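You operate a simulated robot arm through the tools that you are given. There is no shell and no other tool.

You run a simulated robot arm. Do the job below in one go: nothing can be reset, and whatever is moved stays where it is left.

TASK
The pasties are done: turn the heat to 0 and stand the fryer basket on the drainboard.
Fine: turn the knob first; the red fryer button frees the drawer; shut the drawer again.
Where things are to end (x, y in the base frame): fryer basket within 60 mm of [570, 340].

Only the result counts: the job must be done as asked and must still hold three seconds after the hand-in. Knocking over, shifting, dropping, spilling or breaking anything else fails it.

THE ROBOT
A 7-joint arm with a two-finger parallel gripper, fixed in place. Base frame: the origin is at the foot of the arm, x ahead of it, y to its left, z up; the work surface is at about z = 900. Units: mm, rad, N and s.
Its first joint turns from -2.897 to 2.897 rad. Payload 4.4 kg.
The tool frame sits at the grasp point between the pads (the TCP): z along the fingers, y along the line on which they close. The tips reach 23 mm beyond it. Largest opening 94 mm; finger width 38, thickness 10; the body of the gripper, 54 by 96 mm, starts 39 mm behind the TCP.
Orientation is told as [roll, pitch, yaw] about the base's x, y, z axes, in that order, counted from this pose: with the fingers straight down and closing along the base's y, the tool's x points along the base's -x, its y along +y and its z along -z.

THE INTERFACE
- The arm moves only by the tool drive_tool. Its argument "commands" is a list of rows, each a list of 7 numbers: the turn, a rotation vector about the tool's x, y, z in units of 6 degrees (1.0 is 6 degrees), then the shift along the tool's x, y, z in units of 40 mm (1.0 is 40 mm), then the opening in per cent of the stroke, from 0 (shut) to 100 (fully open). In form: [[rx, ry, rz, x, y, z, claw], ...]. A call has 1 to 20 rows; each row shifts and turns the commanded pose from where the row before left it, along the tool's axes as they then stand. A call with a number of a shift or a turn outside -1 to 1 is refused whole. Rows are played at 5 a second. More than 50 mm and 0.15 rad between two rows, or a gripper value outside its range, and nothing of the call is played. Where a pose cannot be reached the arm comes as near as it can. A force on the tool above 90 N (or 10 N above the force at the start of the call, whichever is more), or a blocked arm, ends the call early, and 0.2 s more pass. Each finger travels about 72 mm/s and halts on what it meets, pressing with about 20 N; the grip force reading is that of the motor and also rises with nothing between the fingers. The clock runs only during rows and for 0.2 s after the last one: add rows that do not move to give the fingers time. The reply holds the time, the measured pose of the TCP, the force on the tool along the base axes, the opening and the grip force, in the units named above and with some noise, with the torque about the TCP (base axes, N m) and any sound that the robot's microphone picked up.
- Cameras (640 x 400 px; columns grow to the right, rows downward): "scene" is fixed at [52, -649.3, 1681]; the picture's right is [0.82, -0.57, 0.00], its down [-0.23, -0.33, -0.91] and it looks along [0.52, 0.75, -0.41] (base axes); focal length 349 px, centre (320, 200). "wrist" rides on the gripper at [86, 16, -75] in the tool frame; the picture's right is [-0.18, 0.98, 0.00], its down [-0.58, -0.11, -0.81] and it looks along [-0.79, -0.15, 0.59] (tool axes); focal length 243 px, centre (320, 200). There is no depth. A picture from a camera that has moved, and an enlarged one, comes with that camera's place and axes in the base frame and with its lens.
- capture(camera): a new picture of that camera. It takes no simulated time.
- enlarge(camera, box): a new picture of the part [left, top, right, bottom] of that camera's present view, enlarged. It takes no simulated time.
- hand_in(): hands the job in; it is judged then, once.

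Places have to be worked out from the pictures, the camera data and where the tool is seen. Open the gripper and draw the arm clear of the work before you hand the job in, unless the task says otherwise.

The tools are called after "Request:" as a command line: name --pt "numbers of a row" for each row, then --argument value for the rest, lists and objects as JSON in quotes. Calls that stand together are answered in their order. drive_tool: Moves the arm, as the interface text tells. Its arguments: {"type":"object","properties":{"commands":{"type":"array"}},"required":["commands"]} The other tools are called the same way: capture (camera) takes a picture; enlarge (camera, box) takes an enlarged picture of a part of a camera's view; hand_in () hands the job in.

At the start:

```text
clock: 0.0
position: [659.0, 58.9, 1566.0]
tool_rot: [-0.001, 0.0, 0.0]
contact_force: [-0.1, -1.3, 0.0]
ft_torque: [0.03, -0.02, -0.02]
width: 94.1
grasp_force: 0.1
```

scene: 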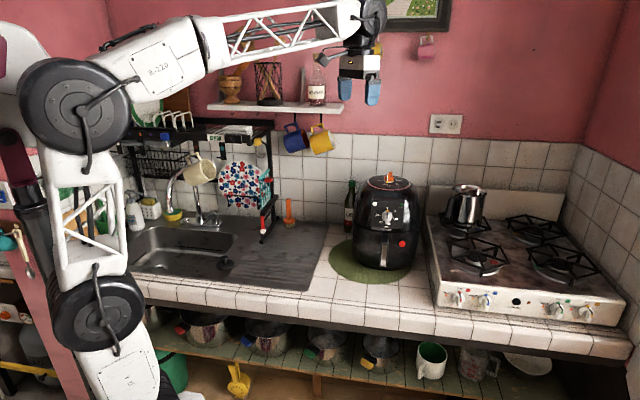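
wrist: 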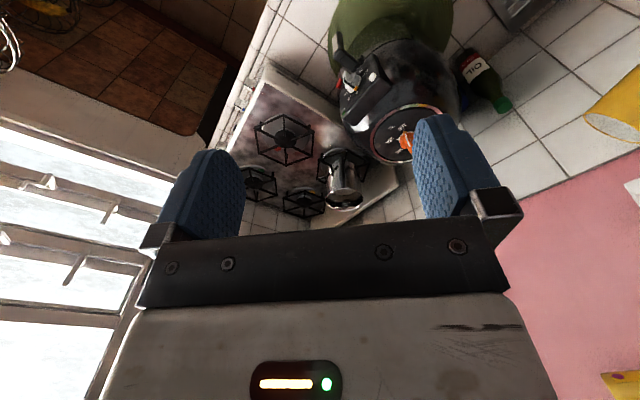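

I see the black fryer on a green mat, with an orange knob on top and another dial on its front. I'll enlarge the views of the fryer and the drainboard to read the details.

Request:
enlarge --camera "scene" --box '[320, 160, 450, 290]'

Request:
enlarge --camera "wrist" --box '[310, 0, 510, 180]'

Request:
enlarge --camera "scene" --box '[110, 130, 350, 300]'

```text
3.08 times, centred on (385, 225) of scene
camera zoom: at [52.0, -649.3, 1681.0], right [0.82, -0.57, 0.0], down [-0.23, -0.33, -0.91], along [0.52, 0.75, -0.41], focal length 1074 px, centre (120, 123)
```

zoom: 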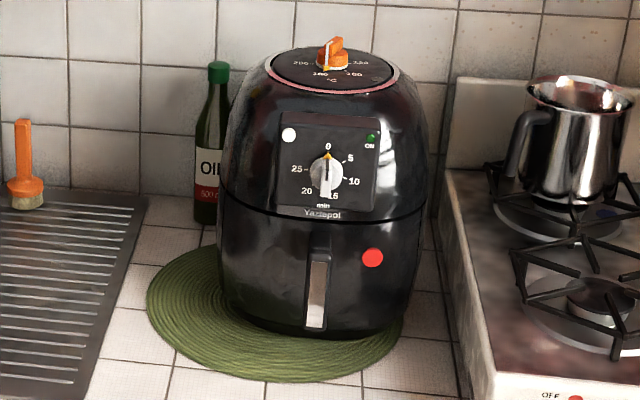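

```text
2.22 times, centred on (410, 90) of wrist
camera zoom: at [572.5, 74.2, 1641.1], right [0.18, 0.98, 0.0], down [0.58, -0.11, 0.81], along [0.79, -0.15, -0.59], focal length 539 px, centre (120, 444)
```

zoom: 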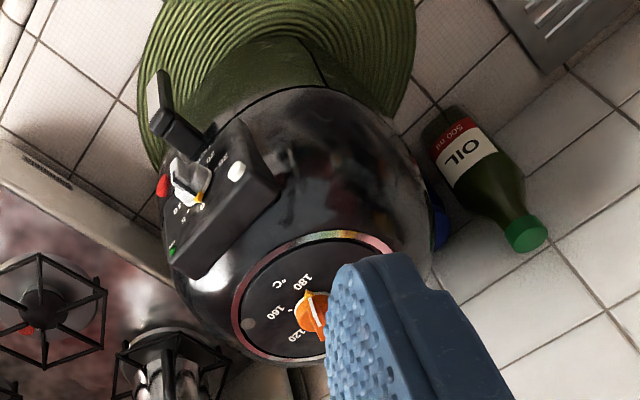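

```text
2.35 times, centred on (230, 215) of scene
camera zoom: at [52.0, -649.3, 1681.0], right [0.82, -0.57, 0.0], down [-0.23, -0.33, -0.91], along [0.52, 0.75, -0.41], focal length 821 px, centre (532, 165)
```

zoom: 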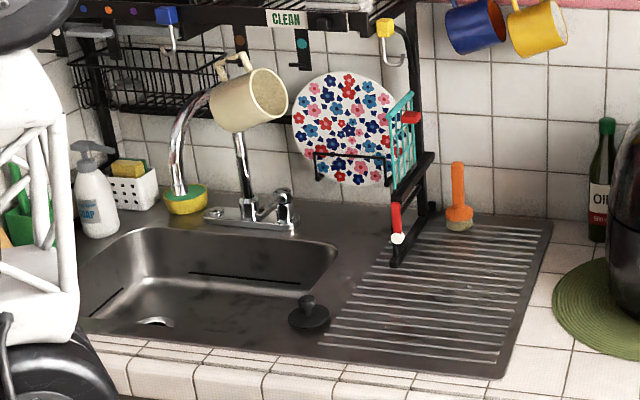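

The front dial is marked in minutes (0–25) and the top one in °C, so the heat knob is probably the top one. I'll zoom in tightly on both dials to read the scale and pointers.

Request:
enlarge --camera "scene" --box '[365, 165, 415, 196]'

Request:
enlarge --camera "scene" --box '[365, 190, 425, 280]'

Request:
enlarge --camera "wrist" --box '[375, 95, 455, 165]'

```text
12.80 times, centred on (390, 180) of scene
camera zoom: at [52.0, -649.3, 1681.0], right [0.82, -0.57, 0.0], down [-0.23, -0.33, -0.91], along [0.52, 0.75, -0.41], focal length 4468 px, centre (-576, 450)
```

zoom: 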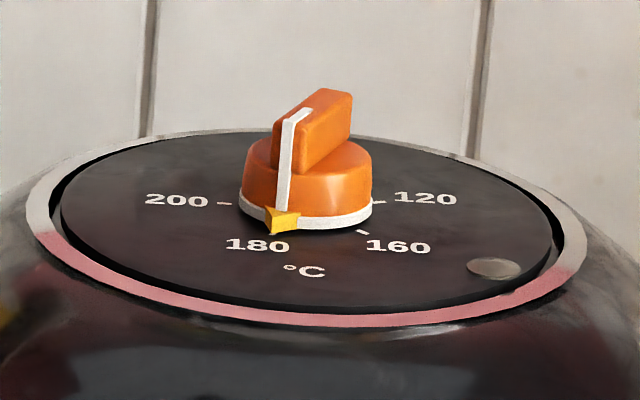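

```text
4.44 times, centred on (395, 235) of scene
camera zoom: at [52.0, -649.3, 1681.0], right [0.82, -0.57, 0.0], down [-0.23, -0.33, -0.91], along [0.52, 0.75, -0.41], focal length 1551 px, centre (-13, 44)
```

zoom: 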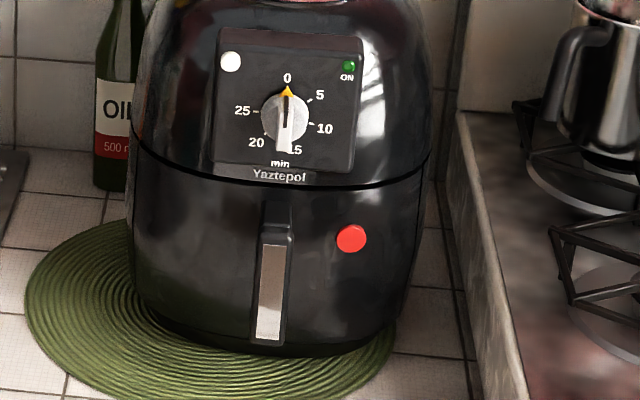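

```text
5.71 times, centred on (415, 130) of wrist
camera zoom: at [572.5, 74.2, 1641.1], right [0.18, 0.98, 0.0], down [0.58, -0.11, 0.81], along [0.79, -0.15, -0.59], focal length 1386 px, centre (-223, 600)
```

zoom: 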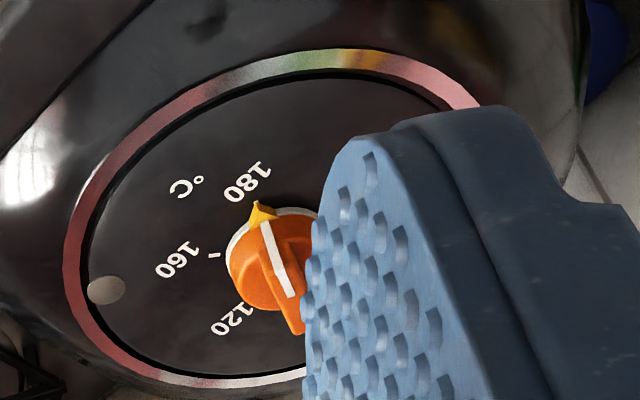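

The top dial is the heat (°C, now near 180), and the 0 mark must be on the hidden far side. Triangulating both cameras puts the knob at about (944, 194, 1225), so I'll move the wrist camera closer to look down on the top dial, keeping clear of the shelf.

Request:
drive_tool --pt "0 0 0 -0.336 0.614 0.7 100" --pt "0 0 0 -0.336 0.614 0.7 100" --pt "0 0 0 -0.336 0.614 0.7 100" --pt "0 0 0 -0.336 0.5 0.7 100" --pt "0 0 0 -0.336 0.4 0.7 100"

Request:
capture --camera "wrist"

Request:
capture --camera "scene"

```text
clock: 1.2
position: [724.4, 168.9, 1428.4]
tool_rot: [0.001, -0.001, 0.002]
contact_force: [-0.1, -0.3, 0.0]
ft_torque: [0.04, -0.01, 0.01]
width: 94.0
grasp_force: 0.1
```

```text
taken
camera wrist: at [638.4, 185.2, 1503.4], right [0.18, 0.98, 0.0], down [0.58, -0.11, 0.81], along [0.79, -0.15, -0.59], focal length 243 px, centre (320, 200)
```

wrist: 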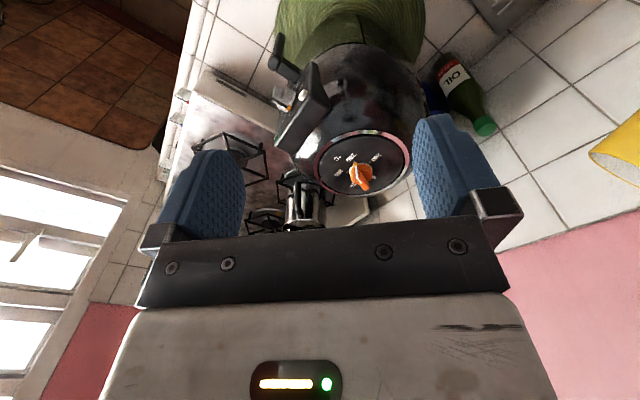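

```text
taken
```

scene: 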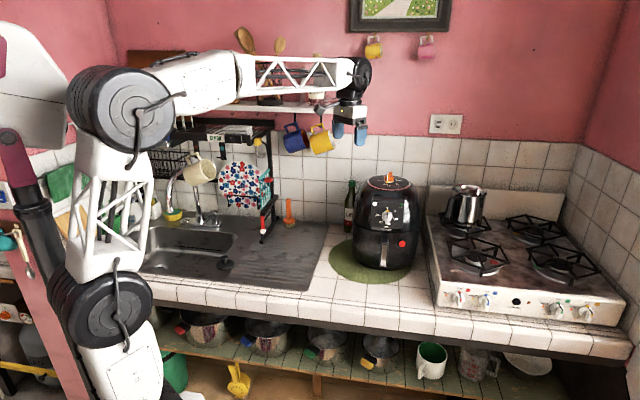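

The top dial is now visible between the fingers. I'll enlarge it to read the marks.

Request:
enlarge --camera "wrist" --box '[305, 120, 425, 205]'

Request:
enlarge --camera "wrist" --box '[250, 20, 430, 140]'

```text
4.71 times, centred on (365, 162) of wrist
camera zoom: at [638.4, 185.2, 1503.4], right [0.18, 0.98, 0.0], down [0.58, -0.11, 0.81], along [0.79, -0.15, -0.59], focal length 1142 px, centre (108, 376)
```

zoom: 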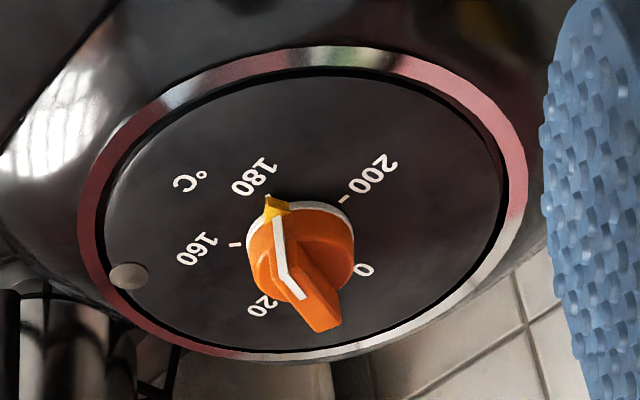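

```text
3.33 times, centred on (340, 80) of wrist
camera zoom: at [638.4, 185.2, 1503.4], right [0.18, 0.98, 0.0], down [0.58, -0.11, 0.81], along [0.79, -0.15, -0.59], focal length 809 px, centre (253, 600)
```

zoom: 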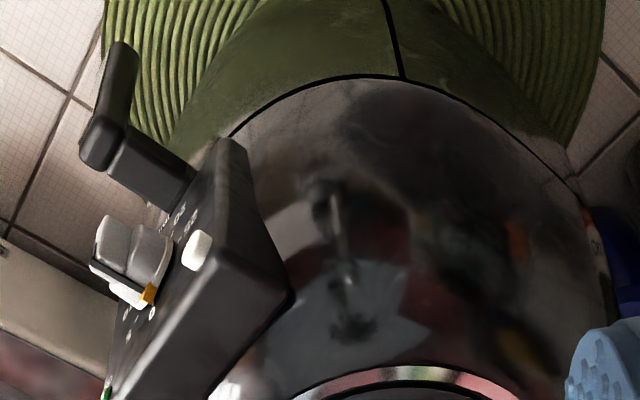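

The dial reads 0, 120, 160, 180 and 200, spaced about 67° apart. The pointer is at 180 (about −157° in the base frame) and 0 is at about +46°, reached counter-clockwise through 160 and 120. I'll go above the knob at a safe height.

Request:
drive_tool --pt "0 0 0 -0.806 0.104 0.35 100" --pt "0 0 0 -0.806 0.104 0.35 100" --pt "0 0 0 -0.806 0.104 0.35 100" --pt "0 0 0 -0.806 0.104 0.35 100" --pt "0 0 0 -0.806 0.104 0.35 100" --pt "0 0 0 -0.806 0.104 0.35 100" --pt "0 0 0 -0.806 0.104 0.35 100" --pt "0 0 0 0 0 0 100"

Request:
capture --camera "wrist"

Request:
capture --camera "scene"

```text
clock: 3.0
position: [951.4, 202.1, 1328.0]
tool_rot: [0.001, 0.001, 0.002]
contact_force: [0.4, -1.1, -0.2]
ft_torque: [-0.02, -0.01, -0.02]
width: 94.0
grasp_force: 0.1
```

```text
taken
camera wrist: at [865.7, 215.8, 1403.7], right [0.18, 0.98, 0.0], down [0.58, -0.11, 0.81], along [0.79, -0.15, -0.59], focal length 243 px, centre (320, 200)
```

wrist: 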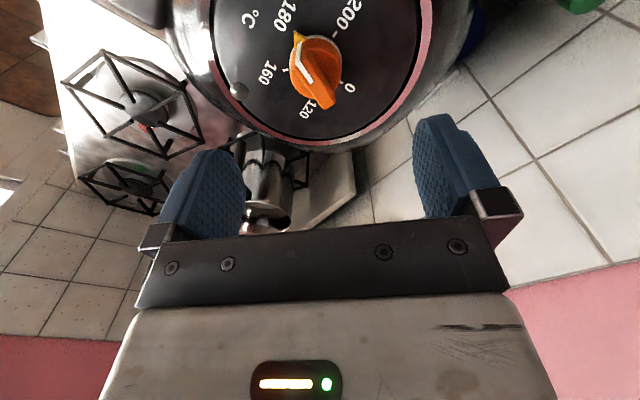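

```text
taken
```

scene: 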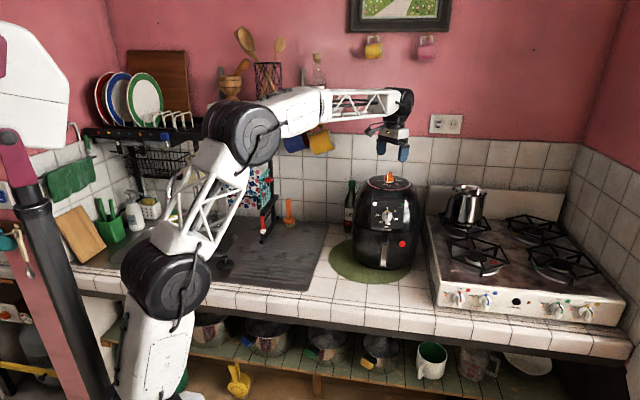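

The arm reaches (951, 202, 1328), right above the dial. I'll enlarge the wrist and scene views to pin down the knob centre and bar direction.

Request:
enlarge --camera "wrist" --box '[230, 0, 410, 130]'

Request:
enlarge --camera "scene" --box '[355, 120, 425, 195]'

```text
3.08 times, centred on (320, 65) of wrist
camera zoom: at [865.7, 215.8, 1403.7], right [0.18, 0.98, 0.0], down [0.58, -0.11, 0.81], along [0.79, -0.15, -0.59], focal length 746 px, centre (320, 615)
```

zoom: 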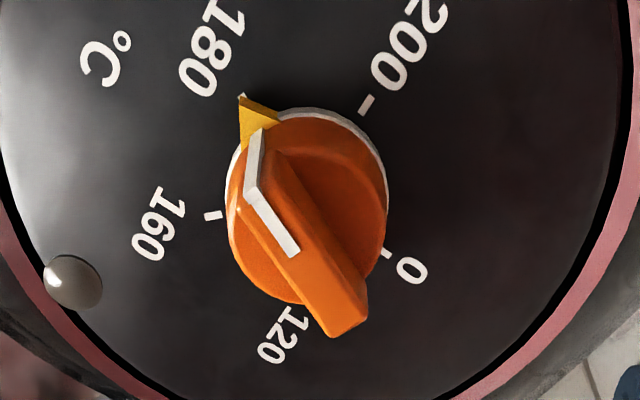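

```text
5.33 times, centred on (390, 158) of scene
camera zoom: at [52.0, -649.3, 1681.0], right [0.82, -0.57, 0.0], down [-0.23, -0.33, -0.91], along [0.52, 0.75, -0.41], focal length 1862 px, centre (-53, 427)
```

zoom: 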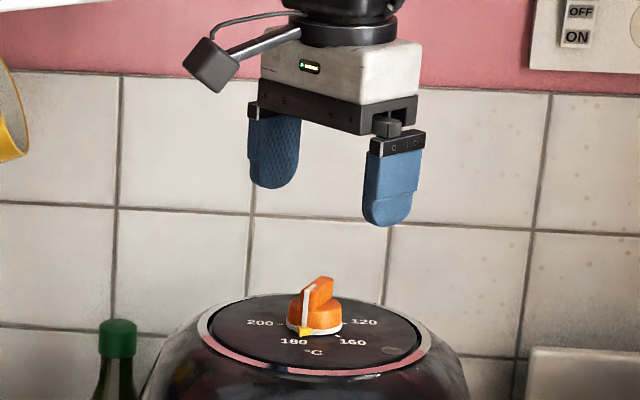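

The ticks place the knob centre at about (949.3, 197), with 0 at exactly +45°, 160 at −90° and 180 at −157.5°; the bar top is at z≈1250. I'll shift slightly, yaw 22.5° so the fingers straddle the bar, and go partway down.

Request:
drive_tool --pt "0 0 0 0.058 -0.072 0.3 100" --pt "0 0 -0.9375 0 0 0 100" --pt "0 0 -0.9375 0 0 0 100" --pt "0 0 -0.9375 0 0 0 100" --pt "0 0 -0.9375 0 0 0 100" --pt "0 0 0 0 0 0.5 100" --pt "0 0 0 0 0 0.4 100" --pt "0 0 0 0 0 0 100"

Request:
capture --camera "wrist"

Request:
enlarge --camera "scene" --box '[355, 130, 425, 195]'

```text
clock: 4.8
position: [950.2, 193.7, 1280.0]
tool_rot: [0.001, -0.001, 0.393]
contact_force: [0.2, 0.7, -0.8]
ft_torque: [-0.03, 0.01, -0.01]
width: 93.9
grasp_force: 0.1
```

```text
taken
camera wrist: at [863.0, 175.9, 1355.3], right [-0.21, 0.98, 0.0], down [0.58, 0.12, 0.81], along [0.79, 0.17, -0.59], focal length 243 px, centre (320, 200)
```

wrist: 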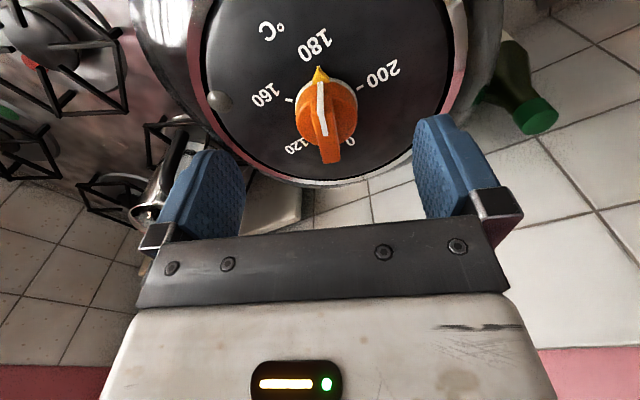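

```text
6.15 times, centred on (390, 162) of scene
camera zoom: at [52.0, -649.3, 1681.0], right [0.82, -0.57, 0.0], down [-0.23, -0.33, -0.91], along [0.52, 0.75, -0.41], focal length 2148 px, centre (-111, 431)
```

zoom: 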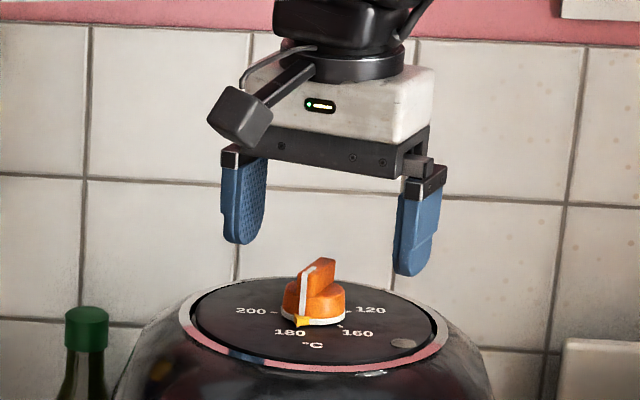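

Yaw now reads 22.5° and the bar looks parallel to the fingers. I'll take one zoomed frame to refine the lateral centring before descending.

Request:
enlarge --camera "wrist" --box '[230, 30, 430, 190]'

```text
2.50 times, centred on (330, 110) of wrist
camera zoom: at [863.0, 175.9, 1355.3], right [-0.21, 0.98, 0.0], down [0.58, 0.12, 0.81], along [0.79, 0.17, -0.59], focal length 606 px, centre (295, 425)
```

zoom: 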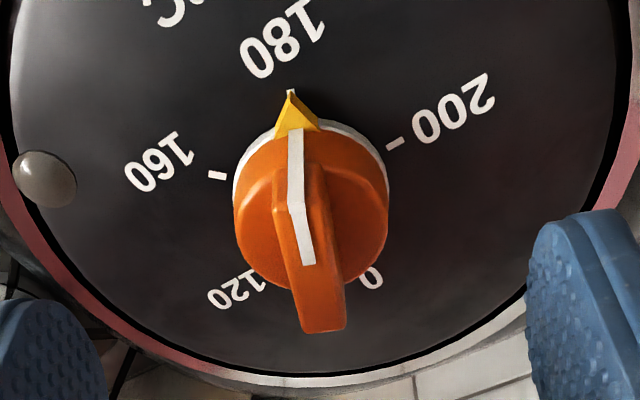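

Refined knob centre is (949.5, 197.7), while the TCP is near (949.5, 194). I'll shift about 3.5 mm in +y, descend to z≈1259 and close on the bar.

Request:
drive_tool --pt "0 0 0 -0.034 0.081 0.2 100" --pt "0 0 0 0 0 0.2 100" --pt "0 0 0 0 0 0.125 100" --pt "0 0 0 0 0 0 100" --pt "0 0 0 0 0 0 40"

Request:
enlarge --camera "scene" --box '[365, 140, 415, 190]'

Request:
enlarge --camera "wrist" --box '[230, 30, 430, 230]'

```text
clock: 6.0
position: [949.3, 197.9, 1256.7]
tool_rot: [0.001, -0.001, 0.392]
contact_force: [0.0, -0.2, 0.3]
ft_torque: [0.01, 0.02, 0.02]
width: 38.2
grasp_force: 0.1
```

```text
8.00 times, centred on (390, 165) of scene
camera zoom: at [52.0, -649.3, 1681.0], right [0.82, -0.57, 0.0], down [-0.23, -0.33, -0.91], along [0.52, 0.75, -0.41], focal length 2792 px, centre (-240, 480)
```

zoom: 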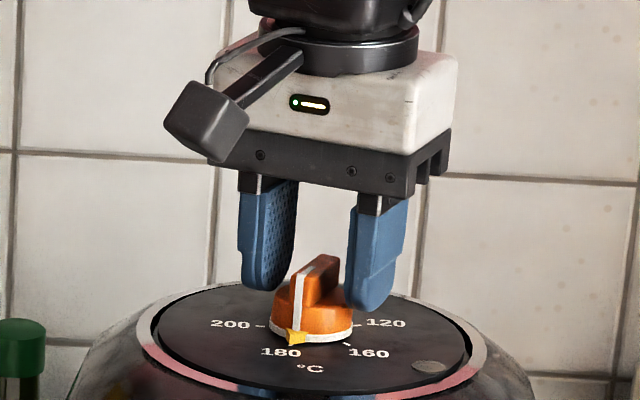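

```text
2.00 times, centred on (330, 130) of wrist
camera zoom: at [862.7, 179.5, 1333.4], right [-0.21, 0.98, 0.0], down [0.58, 0.12, 0.81], along [0.79, 0.17, -0.59], focal length 485 px, centre (300, 340)
```

zoom: 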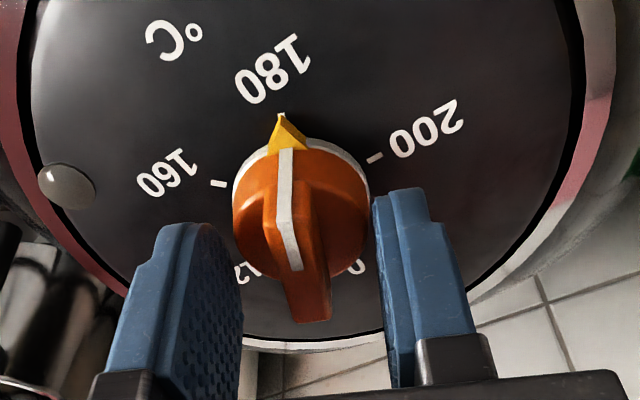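

The fingers straddle the bar, centred, with the tips near the top of the knob's base. I'll close now and check the grip.

Request:
drive_tool --pt "0 0 0 0 0 0 20" --pt "0 0 0 0 0 0 0" --pt "0 0 0 0 0 0 0" --pt "0 0 0 0 0 0 0"

Request:
enlarge --camera "scene" --box '[365, 140, 415, 190]'

```text
clock: 7.0
position: [948.8, 199.2, 1257.7]
tool_rot: [-0.002, 0.0, 0.392]
contact_force: [-7.7, 11.4, -1.5]
ft_torque: [0.27, 0.23, 0.01]
width: 35.0
grasp_force: 45.6
```

```text
8.00 times, centred on (390, 165) of scene
camera zoom: at [52.0, -649.3, 1681.0], right [0.82, -0.57, 0.0], down [-0.23, -0.33, -0.91], along [0.52, 0.75, -0.41], focal length 2792 px, centre (-240, 480)
```

zoom: 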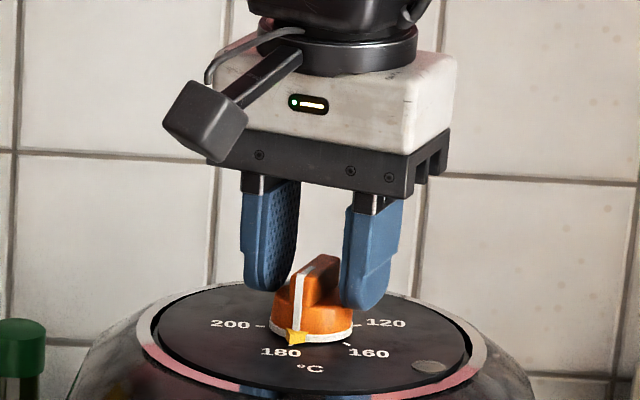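

The fingers stopped at 35 mm, so they're on the round base of the knob rather than the bar. I'll open, rise about 6 mm, shift +1 mm in tool y and close on the bar.

Request:
drive_tool --pt "0 0 0 0 0 0 50" --pt "0 0 0 0 0 0 50" --pt "0 0 0 0 0.025 -0.16 50" --pt "0 0 0 0 0 0 20" --pt "0 0 0 0 0 0 0" --pt "0 0 0 0 0 0 0" --pt "0 0 0 0 0 0 0"

Request:
enlarge --camera "scene" --box '[365, 140, 415, 190]'

```text
clock: 8.6
position: [950.5, 200.3, 1265.5]
tool_rot: [-0.001, 0.0, 0.393]
contact_force: [9.4, -9.5, 2.2]
ft_torque: [-0.33, 0.25, 0.02]
width: 11.2
grasp_force: 44.9
```

```text
8.00 times, centred on (390, 165) of scene
camera zoom: at [52.0, -649.3, 1681.0], right [0.82, -0.57, 0.0], down [-0.23, -0.33, -0.91], along [0.52, 0.75, -0.41], focal length 2792 px, centre (-240, 480)
```

zoom: 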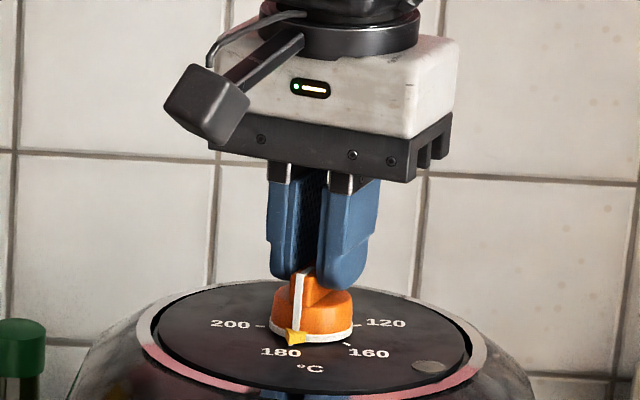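

Width is 11 mm, so the bar is gripped. I'll turn counter-clockwise a little to test that the knob follows.

Request:
drive_tool --pt "0 0 0 0 -0.012 0 0" --pt "0 0 -1 0 0 0 0" --pt "0 0 -1 0 0 0 0" --pt "0 0 -1 0 0 0 0" --pt "0 0 0 0 0 0 0"

Request:
enlarge --camera "scene" --box '[365, 140, 415, 190]'

```text
clock: 9.8
position: [950.1, 199.5, 1266.2]
tool_rot: [-0.001, 0.0, 0.709]
contact_force: [12.7, 16.1, 4.1]
ft_torque: [0.18, -0.09, 0.0]
width: 10.8
grasp_force: 45.4
```

```text
8.00 times, centred on (390, 165) of scene
camera zoom: at [52.0, -649.3, 1681.0], right [0.82, -0.57, 0.0], down [-0.23, -0.33, -0.91], along [0.52, 0.75, -0.41], focal length 2792 px, centre (-240, 480)
```

zoom: 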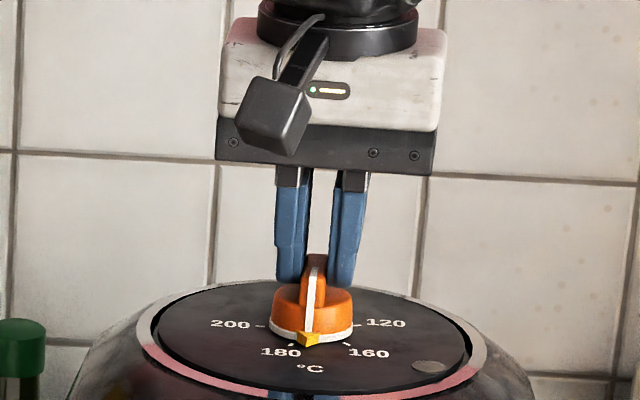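

The knob turns with the gripper, the pointer moving from 180 towards 160. There's about 20 N of side load, so I'll nudge the TCP to relieve it and keep turning.

Request:
drive_tool --pt "0 0 0 -0.02 0 0 0" --pt "0 0 -1 0 0 0 0" --pt "0 0 -1 0 0 0 0" --pt "0 0 -1 0 0 0 0" --pt "0 0 -1 0 0 0 0" --pt "0 0 0 0 0 0 0"

```text
clock: 11.2
position: [948.8, 199.1, 1264.9]
tool_rot: [0.001, -0.001, 1.129]
contact_force: [-60.9, 25.1, 2.7]
ft_torque: [-0.55, 1.62, -0.15]
width: 10.8
grasp_force: 45.0
```

There's a 66 N side load along tool y, which means the TCP is about 2 mm off the knob axis. I'll move the TCP along that direction to relieve it before turning further.

Request:
drive_tool --pt "0 0 0 0 0.03 0 0" --pt "0 0 0 0 0 0 0"

Request:
enlarge --camera "scene" --box '[345, 140, 435, 280]'

```text
clock: 11.8
position: [948.7, 199.9, 1265.7]
tool_rot: [-0.003, 0.001, 1.126]
contact_force: [-30.7, 31.5, 5.3]
ft_torque: [0.07, 0.81, -0.11]
width: 10.8
grasp_force: 45.6
```

```text
2.86 times, centred on (390, 210) of scene
camera zoom: at [52.0, -649.3, 1681.0], right [0.82, -0.57, 0.0], down [-0.23, -0.33, -0.91], along [0.52, 0.75, -0.41], focal length 997 px, centre (120, 171)
```

zoom: 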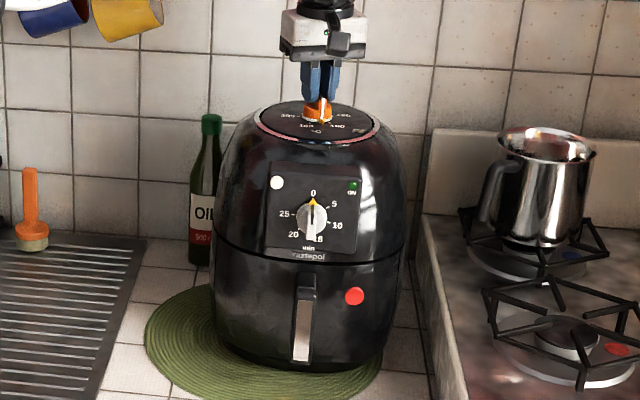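

The load is dropping (25 N/mm). I'll apply the remaining correction.

Request:
drive_tool --pt "0 0 0 -0.012 0.04 0 0" --pt "0 0 0 0 0 0 0"

Request:
enlarge --camera "scene" --box '[365, 140, 415, 190]'

```text
clock: 12.4
position: [948.1, 200.7, 1264.3]
tool_rot: [-0.002, -0.003, 1.126]
contact_force: [11.5, 15.9, 9.8]
ft_torque: [0.73, -0.43, -0.01]
width: 10.8
grasp_force: 45.4
```

```text
8.00 times, centred on (390, 165) of scene
camera zoom: at [52.0, -649.3, 1681.0], right [0.82, -0.57, 0.0], down [-0.23, -0.33, -0.91], along [0.52, 0.75, -0.41], focal length 2792 px, centre (-240, 480)
```

zoom: 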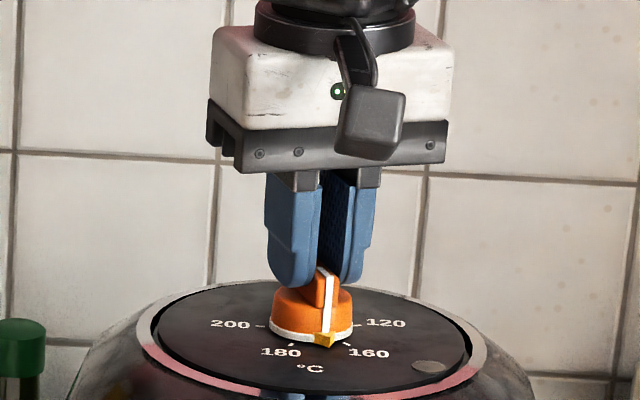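

The side load is now low. I'll continue turning counter-clockwise by 24°.

Request:
drive_tool --pt "0 0 -1 0 0 0 0" --pt "0 0 -1 0 0 0 0" --pt "0 0 -1 0 0 0 0" --pt "0 0 -1 0 0 0 0" --pt "0 0 0 0 0 0 0"

```text
clock: 13.6
position: [947.6, 201.0, 1265.5]
tool_rot: [0.0, 0.0, 1.547]
contact_force: [5.9, 3.6, 12.1]
ft_torque: [0.57, -0.1, 0.01]
width: 11.0
grasp_force: 44.9
```

Forces are small and the yaw is 88.6°, so the pointer is around 160. I'll continue another 24°.

Request:
drive_tool --pt "0 0 -1 0 0 0 0" --pt "0 0 -1 0 0 0 0" --pt "0 0 -1 0 0 0 0" --pt "0 0 -1 0 0 0 0" --pt "0 0 0 0 0 0 0"

Request:
enlarge --camera "scene" --box '[365, 140, 415, 190]'

Request:
capture --camera "scene"

```text
clock: 14.8
position: [946.3, 200.0, 1265.5]
tool_rot: [0.002, 0.001, 1.965]
contact_force: [-73.1, -27.4, -3.1]
ft_torque: [-1.59, 0.8, -0.2]
width: 11.2
grasp_force: 44.7
```

```text
8.00 times, centred on (390, 165) of scene
camera zoom: at [52.0, -649.3, 1681.0], right [0.82, -0.57, 0.0], down [-0.23, -0.33, -0.91], along [0.52, 0.75, -0.41], focal length 2792 px, centre (-240, 480)
```

zoom: 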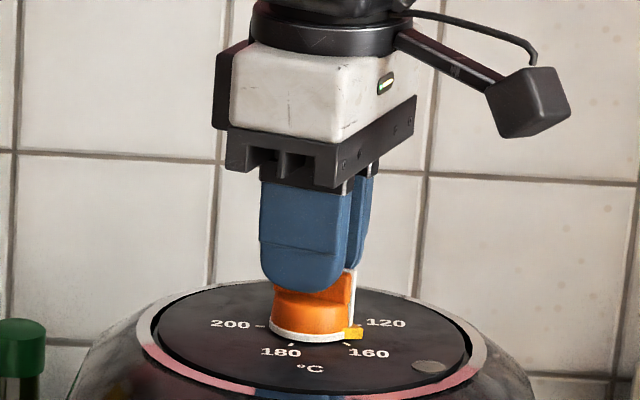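

```text
taken
```

scene: 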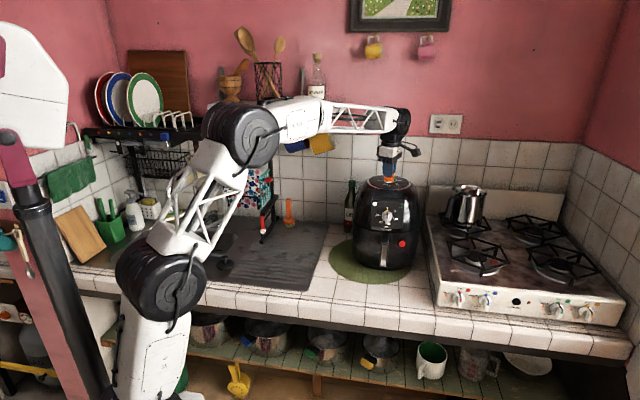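

The knob is now at about −67°, between 160 and 120, but the side load is building, so I'll release here, rise, and wind the gripper back 180° to regrip.

Request:
drive_tool --pt "0 0 0 0 0.03 0 30" --pt "0 0 0 0 0 0 60" --pt "0 0 0 0 0 0 60" --pt "0 0 0 0 0 -0.7 60" --pt "0 0 0 0 0 -0.6 60" --pt "0 0 0 0 0 0 60"

Request:
drive_tool --pt "0 0 1 0 0 0 100" --pt "0 0 1 0 0 0 100" --pt "0 0 1 0 0 0 100" --pt "0 0 1 0 0 0 100" --pt "0 0 1 0 0 0 100" --pt "0 0 1 0 0 0 100" --pt "0 0 1 0 0 0 100" --pt "0 0 1 0 0 0 100" --pt "0 0 1 0 0 0 100" --pt "0 0 1 0 0 0 100" --pt "0 0 1 0 0 0 100" --pt "0 0 1 0 0 0 100" --pt "0 0 1 0 0 0 100" --pt "0 0 1 0 0 0 100" --pt "0 0 1 0 0 0 100" --pt "0 0 0 0 0 0 100"

Request:
enlarge --camera "wrist" --box '[230, 0, 430, 190]'

Request:
enlarge --camera "scene" --box '[345, 130, 435, 280]'

```text
clock: 16.2
position: [944.7, 201.4, 1316.4]
tool_rot: [0.001, -0.001, 1.962]
contact_force: [0.3, -0.6, 0.3]
ft_torque: [0.03, -0.03, 0.02]
width: 56.4
grasp_force: 0.1
```

```text
clock: 19.6
position: [946.0, 200.5, 1316.8]
tool_rot: [0.0, 0.0, 0.392]
contact_force: [-0.1, 0.8, 0.0]
ft_torque: [0.0, 0.03, 0.0]
width: 94.0
grasp_force: 0.1
```

```text
2.11 times, centred on (330, 95) of wrist
camera zoom: at [859.8, 181.9, 1392.2], right [-0.21, 0.98, 0.0], down [0.58, 0.12, 0.81], along [0.79, 0.17, -0.59], focal length 511 px, centre (299, 421)
```

zoom: 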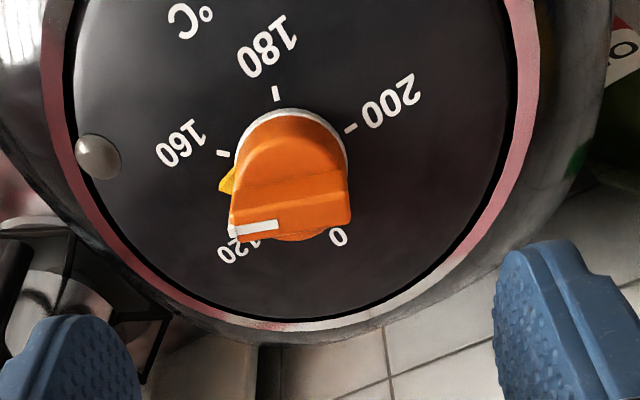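

```text
2.67 times, centred on (390, 205) of scene
camera zoom: at [52.0, -649.3, 1681.0], right [0.82, -0.57, 0.0], down [-0.23, -0.33, -0.91], along [0.52, 0.75, -0.41], focal length 931 px, centre (133, 187)
```

zoom: 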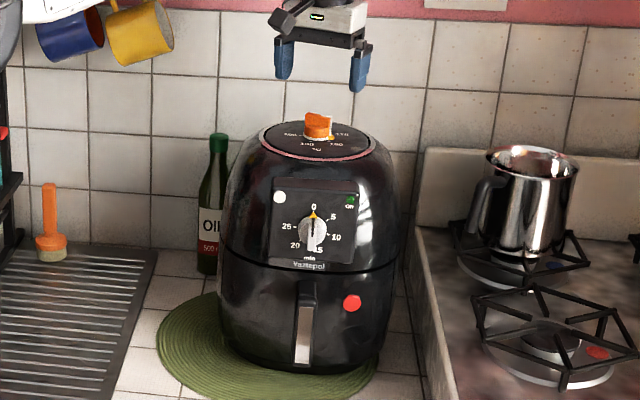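

The dial ticks show the fryer hasn't moved (centre still 949.5, 197.7), and the pointer is at about −67°. I'll recentre the TCP and rotate a further 90° clockwise so the fingers again straddle the bar.

Request:
drive_tool --pt "0 0 0 -0.063 -0.096 0 100" --pt "0 0 1 0 0 0 100" --pt "0 0 1 0 0 0 100" --pt "0 0 1 0 0 0 100" --pt "0 0 1 0 0 0 100" --pt "0 0 1 0 0 0 100" --pt "0 0 1 0 0 0 100" --pt "0 0 1 0 0 0 100" --pt "0 0 1 0 0 0 100" --pt "0 0 1 0 0 0 100" --pt "0 0 1 0 0 0 100" --pt "0 0 1 0 0 0 100" --pt "0 0 1 0 0 0 100" --pt "0 0 1 0 0 0 100" --pt "0 0 1 0 0 0 100" --pt "0 0 1 0 0 0 100" --pt "0 0 0 0 0 0 100"

Request:
enlarge --camera "wrist" --box '[230, 0, 430, 190]'

Request:
capture --camera "scene"

```text
clock: 23.2
position: [950.0, 197.5, 1317.2]
tool_rot: [0.001, 0.002, -1.178]
contact_force: [-0.4, -0.1, 0.1]
ft_torque: [0.0, -0.01, 0.05]
width: 93.8
grasp_force: 0.0
```

```text
2.11 times, centred on (330, 95) of wrist
camera zoom: at [932.0, 283.6, 1392.4], right [0.98, 0.21, 0.0], down [0.12, -0.58, 0.81], along [0.17, -0.79, -0.59], focal length 511 px, centre (299, 421)
```

zoom: 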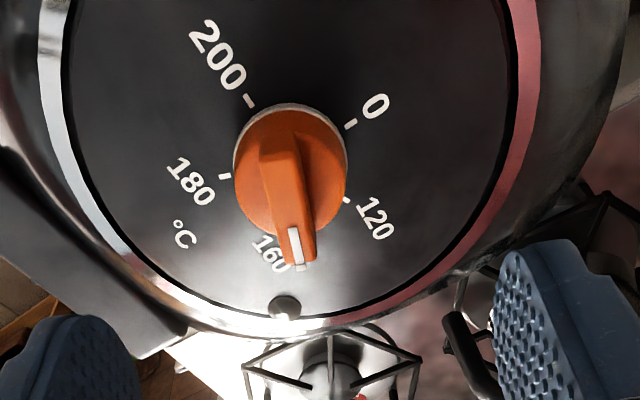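

```text
taken
```

scene: 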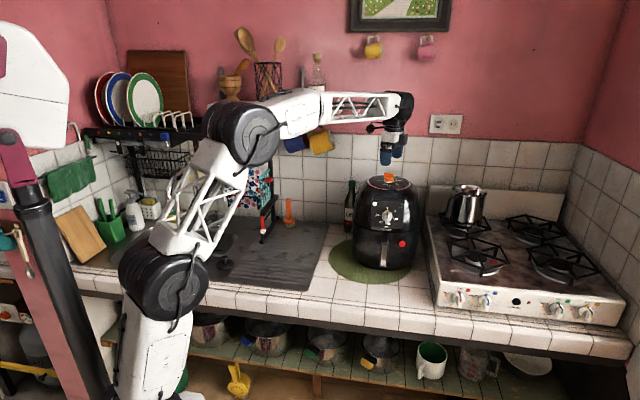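

Comparing ticks from both viewing directions puts the dial at z≈1220 and the true centre at about (948, 197.3). I'll correct by 2 mm, descend to z≈1265 and close on the bar.

Request:
drive_tool --pt "0 0 0 0.01 -0.05 0.5 100" --pt "0 0 0 0 0 0.5 100" --pt "0 0 0 0 0 0.28 100" --pt "0 0 0 0 0 0 50" --pt "0 0 0 0 0 0 20" --pt "0 0 0 0 0 0 0" --pt "0 0 0 0 0 0 0" --pt "0 0 0 0 0 0 0"

Request:
enlarge --camera "scene" --box '[365, 140, 415, 190]'

```text
clock: 25.0
position: [948.3, 198.1, 1263.7]
tool_rot: [-0.001, 0.0, -1.179]
contact_force: [-39.3, -10.3, -4.4]
ft_torque: [-0.34, 0.65, 0.03]
width: 11.1
grasp_force: 45.1
```

```text
8.00 times, centred on (390, 165) of scene
camera zoom: at [52.0, -649.3, 1681.0], right [0.82, -0.57, 0.0], down [-0.23, -0.33, -0.91], along [0.52, 0.75, -0.41], focal length 2792 px, centre (-240, 480)
```

zoom: 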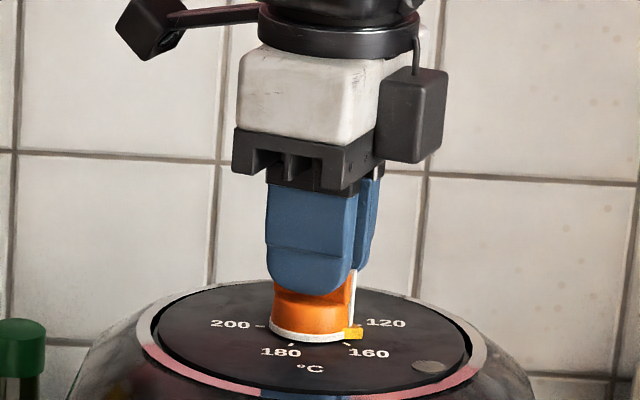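

Bar gripped (11 mm) with 40 N of side load along −tool y. I'll shift 1.6 mm that way and check.

Request:
drive_tool --pt "0 0 0 0 -0.04 0 0" --pt "0 0 0 0 0 0 0"

```text
clock: 25.6
position: [948.3, 198.5, 1264.3]
tool_rot: [0.001, 0.0, -1.177]
contact_force: [3.0, -2.7, -7.6]
ft_torque: [0.78, 0.26, 0.02]
width: 11.1
grasp_force: 44.8
```

The side load is gone. I'll turn counter-clockwise 30° and check.

Request:
drive_tool --pt "0 0 -1 0 0 0 0" --pt "0 0 -1 0 0 0 0" --pt "0 0 -1 0 0 0 0" --pt "0 0 -1 0 0 0 0" --pt "0 0 -1 0 0 0 0" --pt "0 0 0 0 0 0 0"

```text
clock: 27.0
position: [948.1, 197.7, 1263.9]
tool_rot: [0.0, 0.0, -0.652]
contact_force: [48.4, 20.1, -20.1]
ft_torque: [0.81, -0.26, 0.0]
width: 10.9
grasp_force: 45.2
```

Now at −37° with a side load towards +x; I'll compensate 1.8 mm along tool y and continue.

Request:
drive_tool --pt "0 0 0 -0.02 0.045 0.005 0" --pt "0 0 0 0 0 0 0"

Request:
enlarge --camera "scene" --box '[365, 140, 415, 190]'

```text
clock: 27.6
position: [948.0, 198.1, 1264.5]
tool_rot: [-0.004, 0.002, -0.655]
contact_force: [-28.0, -5.1, -29.3]
ft_torque: [-0.25, 0.15, -0.01]
width: 11.2
grasp_force: 44.9
```

```text
8.00 times, centred on (390, 165) of scene
camera zoom: at [52.0, -649.3, 1681.0], right [0.82, -0.57, 0.0], down [-0.23, -0.33, -0.91], along [0.52, 0.75, -0.41], focal length 2792 px, centre (-240, 480)
```

zoom: 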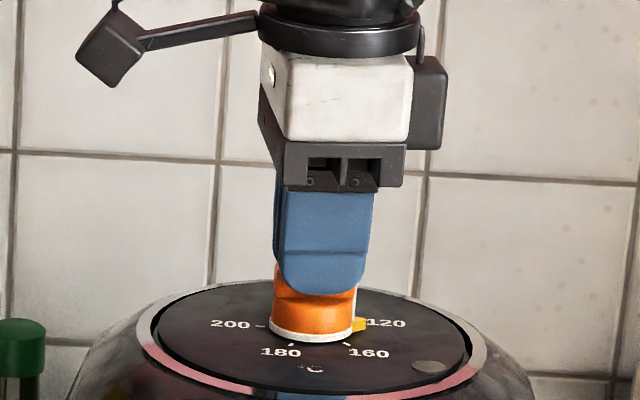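

The compensation overshot slightly, and there's a −29 N vertical friction load. I'll briefly open and re-close in place with a small correction to clear the loads.

Request:
drive_tool --pt "0 0 0 0.01 -0.015 0 20" --pt "0 0 0 0 0 0 20" --pt "0 0 0 0 0 0 0" --pt "0 0 0 0 0 0 0" --pt "0 0 0 0 0 0 0"

```text
clock: 28.8
position: [948.0, 198.3, 1266.9]
tool_rot: [0.001, -0.002, -0.654]
contact_force: [-5.1, -8.3, 12.2]
ft_torque: [0.05, 0.47, 0.0]
width: 11.2
grasp_force: 45.0
```

Loads are cleared. I'll continue turning 30° counter-clockwise.

Request:
drive_tool --pt "0 0 -1 0 0 0 0" --pt "0 0 -1 0 0 0 0" --pt "0 0 -1 0 0 0 0" --pt "0 0 -1 0 0 0 0" --pt "0 0 -1 0 0 0 0" --pt "0 0 0 0 0 0 0"

Request:
enlarge --camera "scene" --box '[345, 140, 435, 280]'

```text
clock: 30.2
position: [947.8, 198.8, 1266.1]
tool_rot: [0.0, -0.002, -0.13]
contact_force: [-0.5, 1.8, 29.4]
ft_torque: [-0.07, -0.59, 0.01]
width: 10.6
grasp_force: 44.1
```

```text
2.86 times, centred on (390, 210) of scene
camera zoom: at [52.0, -649.3, 1681.0], right [0.82, -0.57, 0.0], down [-0.23, -0.33, -0.91], along [0.52, 0.75, -0.41], focal length 997 px, centre (120, 171)
```

zoom: 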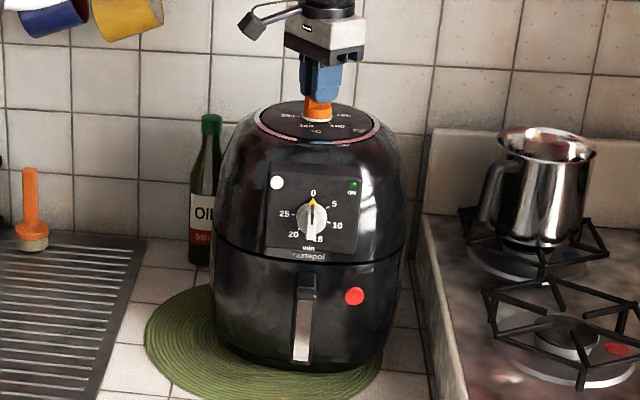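

Side load is near zero at yaw −7.4° and the pointer is past 120. I'll continue 30° more.

Request:
drive_tool --pt "0 0 -1 0 0 -0.01 0" --pt "0 0 -1 0 0 0 0" --pt "0 0 -1 0 0 0 0" --pt "0 0 -1 0 0 0 0" --pt "0 0 -1 0 0 0 0" --pt "0 0 0 0 0 0 0"

Request:
enlarge --camera "wrist" --box '[230, 0, 430, 190]'

```text
clock: 31.6
position: [946.8, 198.7, 1268.1]
tool_rot: [-0.001, -0.002, 0.396]
contact_force: [9.2, 13.0, 35.8]
ft_torque: [0.47, -0.69, -0.02]
width: 10.9
grasp_force: 45.4
```

```text
2.11 times, centred on (330, 95) of wrist
camera zoom: at [861.2, 179.4, 1342.4], right [-0.21, 0.98, 0.0], down [0.58, 0.12, 0.81], along [0.79, 0.17, -0.59], focal length 511 px, centre (299, 421)
```

zoom: 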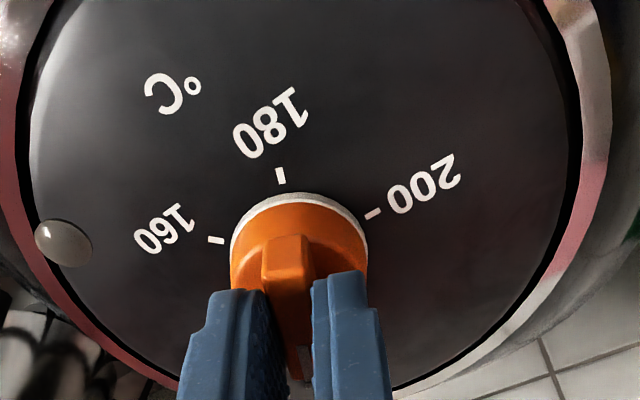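

Yaw 22.7° with low side load; 22.5° remain to the 0 mark at +45°. I'll turn the last bit and check.

Request:
drive_tool --pt "0 0 -1 0 0 0 0" --pt "0 0 -1 0 0 0 0" --pt "0 0 -1 0 0 0 0" --pt "0 0 -0.7 0 0 0 0" --pt "0 0 0 0 0 0 0" --pt "0 0 0 0 0 0 0"

Request:
enlarge --camera "wrist" --box '[230, 0, 430, 190]'

```text
clock: 33.0
position: [947.2, 199.1, 1266.6]
tool_rot: [-0.001, -0.001, 0.781]
contact_force: [3.5, 26.2, 39.0]
ft_torque: [0.59, -0.05, 0.0]
width: 10.9
grasp_force: 44.6
```

```text
2.11 times, centred on (330, 95) of wrist
camera zoom: at [874.4, 148.3, 1342.2], right [-0.56, 0.83, 0.0], down [0.49, 0.33, 0.81], along [0.67, 0.45, -0.59], focal length 511 px, centre (299, 421)
```

zoom: 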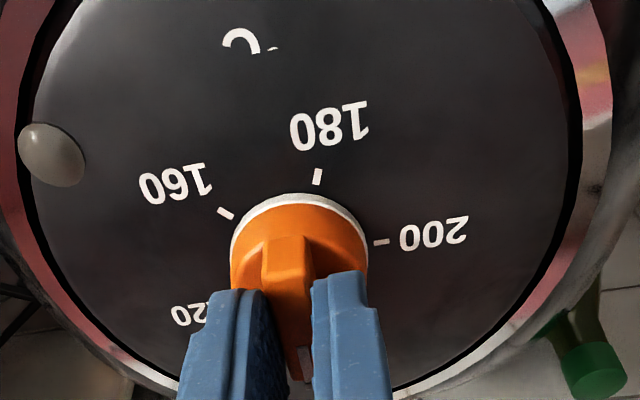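

The yaw is 44.75°, so the pointer should be at 0. I'll release, rise and rotate to view the dial from another side and verify.

Request:
drive_tool --pt "0 0 0 0 0 0 20" --pt "0 0 0 0 0 0 50" --pt "0 0 0 0 0 0 60" --pt "0 0 0 0 0 -0.7 60" --pt "0 0 0 0 0 -0.8 60" --pt "0 0 0 0 0 0 60"

Request:
drive_tool --pt "0 0 1 0 0 0 60" --pt "0 0 1 0 0 0 60" --pt "0 0 1 0 0 0 60" --pt "0 0 1 0 0 0 60" --pt "0 0 1 0 0 0 60" --pt "0 0 1 0 0 0 60" --pt "0 0 1 0 0 0 60" --pt "0 0 1 0 0 0 60" --pt "0 0 1 0 0 0 60" --pt "0 0 1 0 0 0 60" --pt "0 0 1 0 0 0 60" --pt "0 0 1 0 0 0 60" --pt "0 0 1 0 0 0 60" --pt "0 0 1 0 0 0 60" --pt "0 0 1 0 0 0 60" --pt "0 0 0 0 0 0 60"

Request:
enlarge --camera "wrist" --box '[230, 0, 430, 190]'

```text
clock: 34.4
position: [949.2, 196.2, 1325.4]
tool_rot: [0.0, 0.0, 0.78]
contact_force: [0.0, -0.2, 0.1]
ft_torque: [0.0, 0.0, 0.01]
width: 56.6
grasp_force: 0.1
```

```text
clock: 37.8
position: [947.9, 197.5, 1327.3]
tool_rot: [-0.001, 0.0, -0.791]
contact_force: [-0.1, -1.0, 0.4]
ft_torque: [0.0, -0.02, 0.01]
width: 56.1
grasp_force: 0.1
```

```text
2.11 times, centred on (330, 95) of wrist
camera zoom: at [898.1, 270.2, 1401.8], right [0.83, 0.56, 0.0], down [0.33, -0.49, 0.81], along [0.45, -0.67, -0.59], focal length 511 px, centre (299, 421)
```

zoom: 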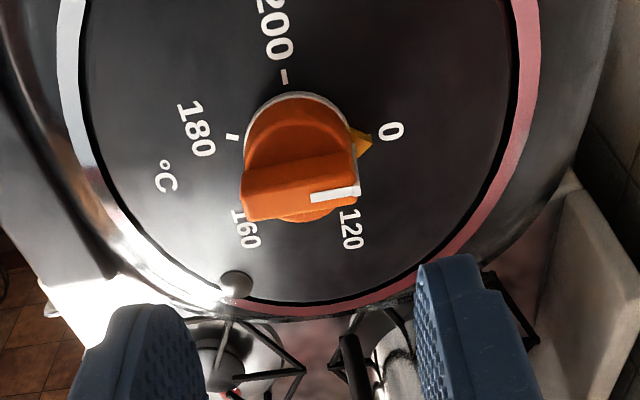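

The yellow pointer now sits at the 0 mark (about 44°, target 45°). I'll zoom in to check the alignment.

Request:
enlarge --camera "wrist" --box '[310, 30, 380, 100]'

Request:
capture --camera "scene"

```text
5.71 times, centred on (345, 65) of wrist
camera zoom: at [898.1, 270.2, 1401.8], right [0.83, 0.56, 0.0], down [0.33, -0.49, 0.81], along [0.45, -0.67, -0.59], focal length 1386 px, centre (177, 971)
```

zoom: 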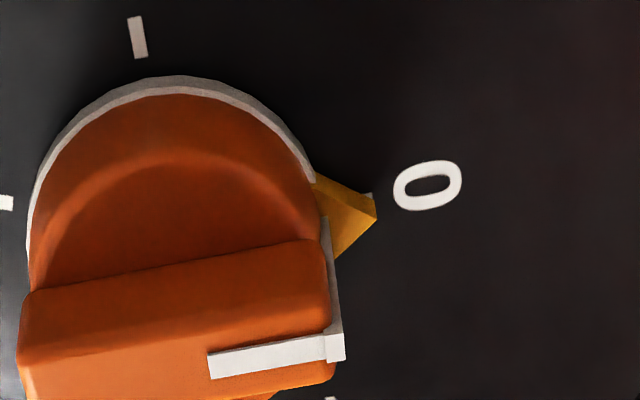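

```text
taken
```

scene: 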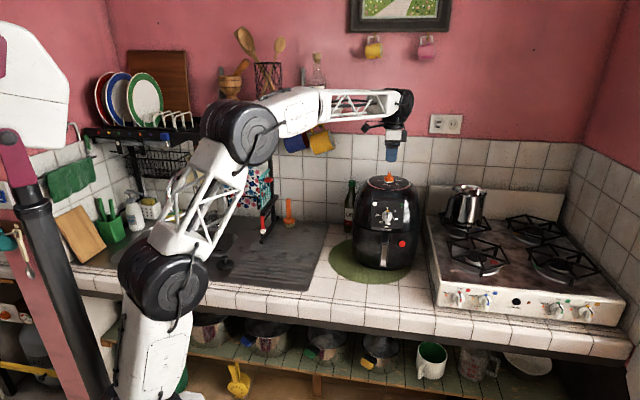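

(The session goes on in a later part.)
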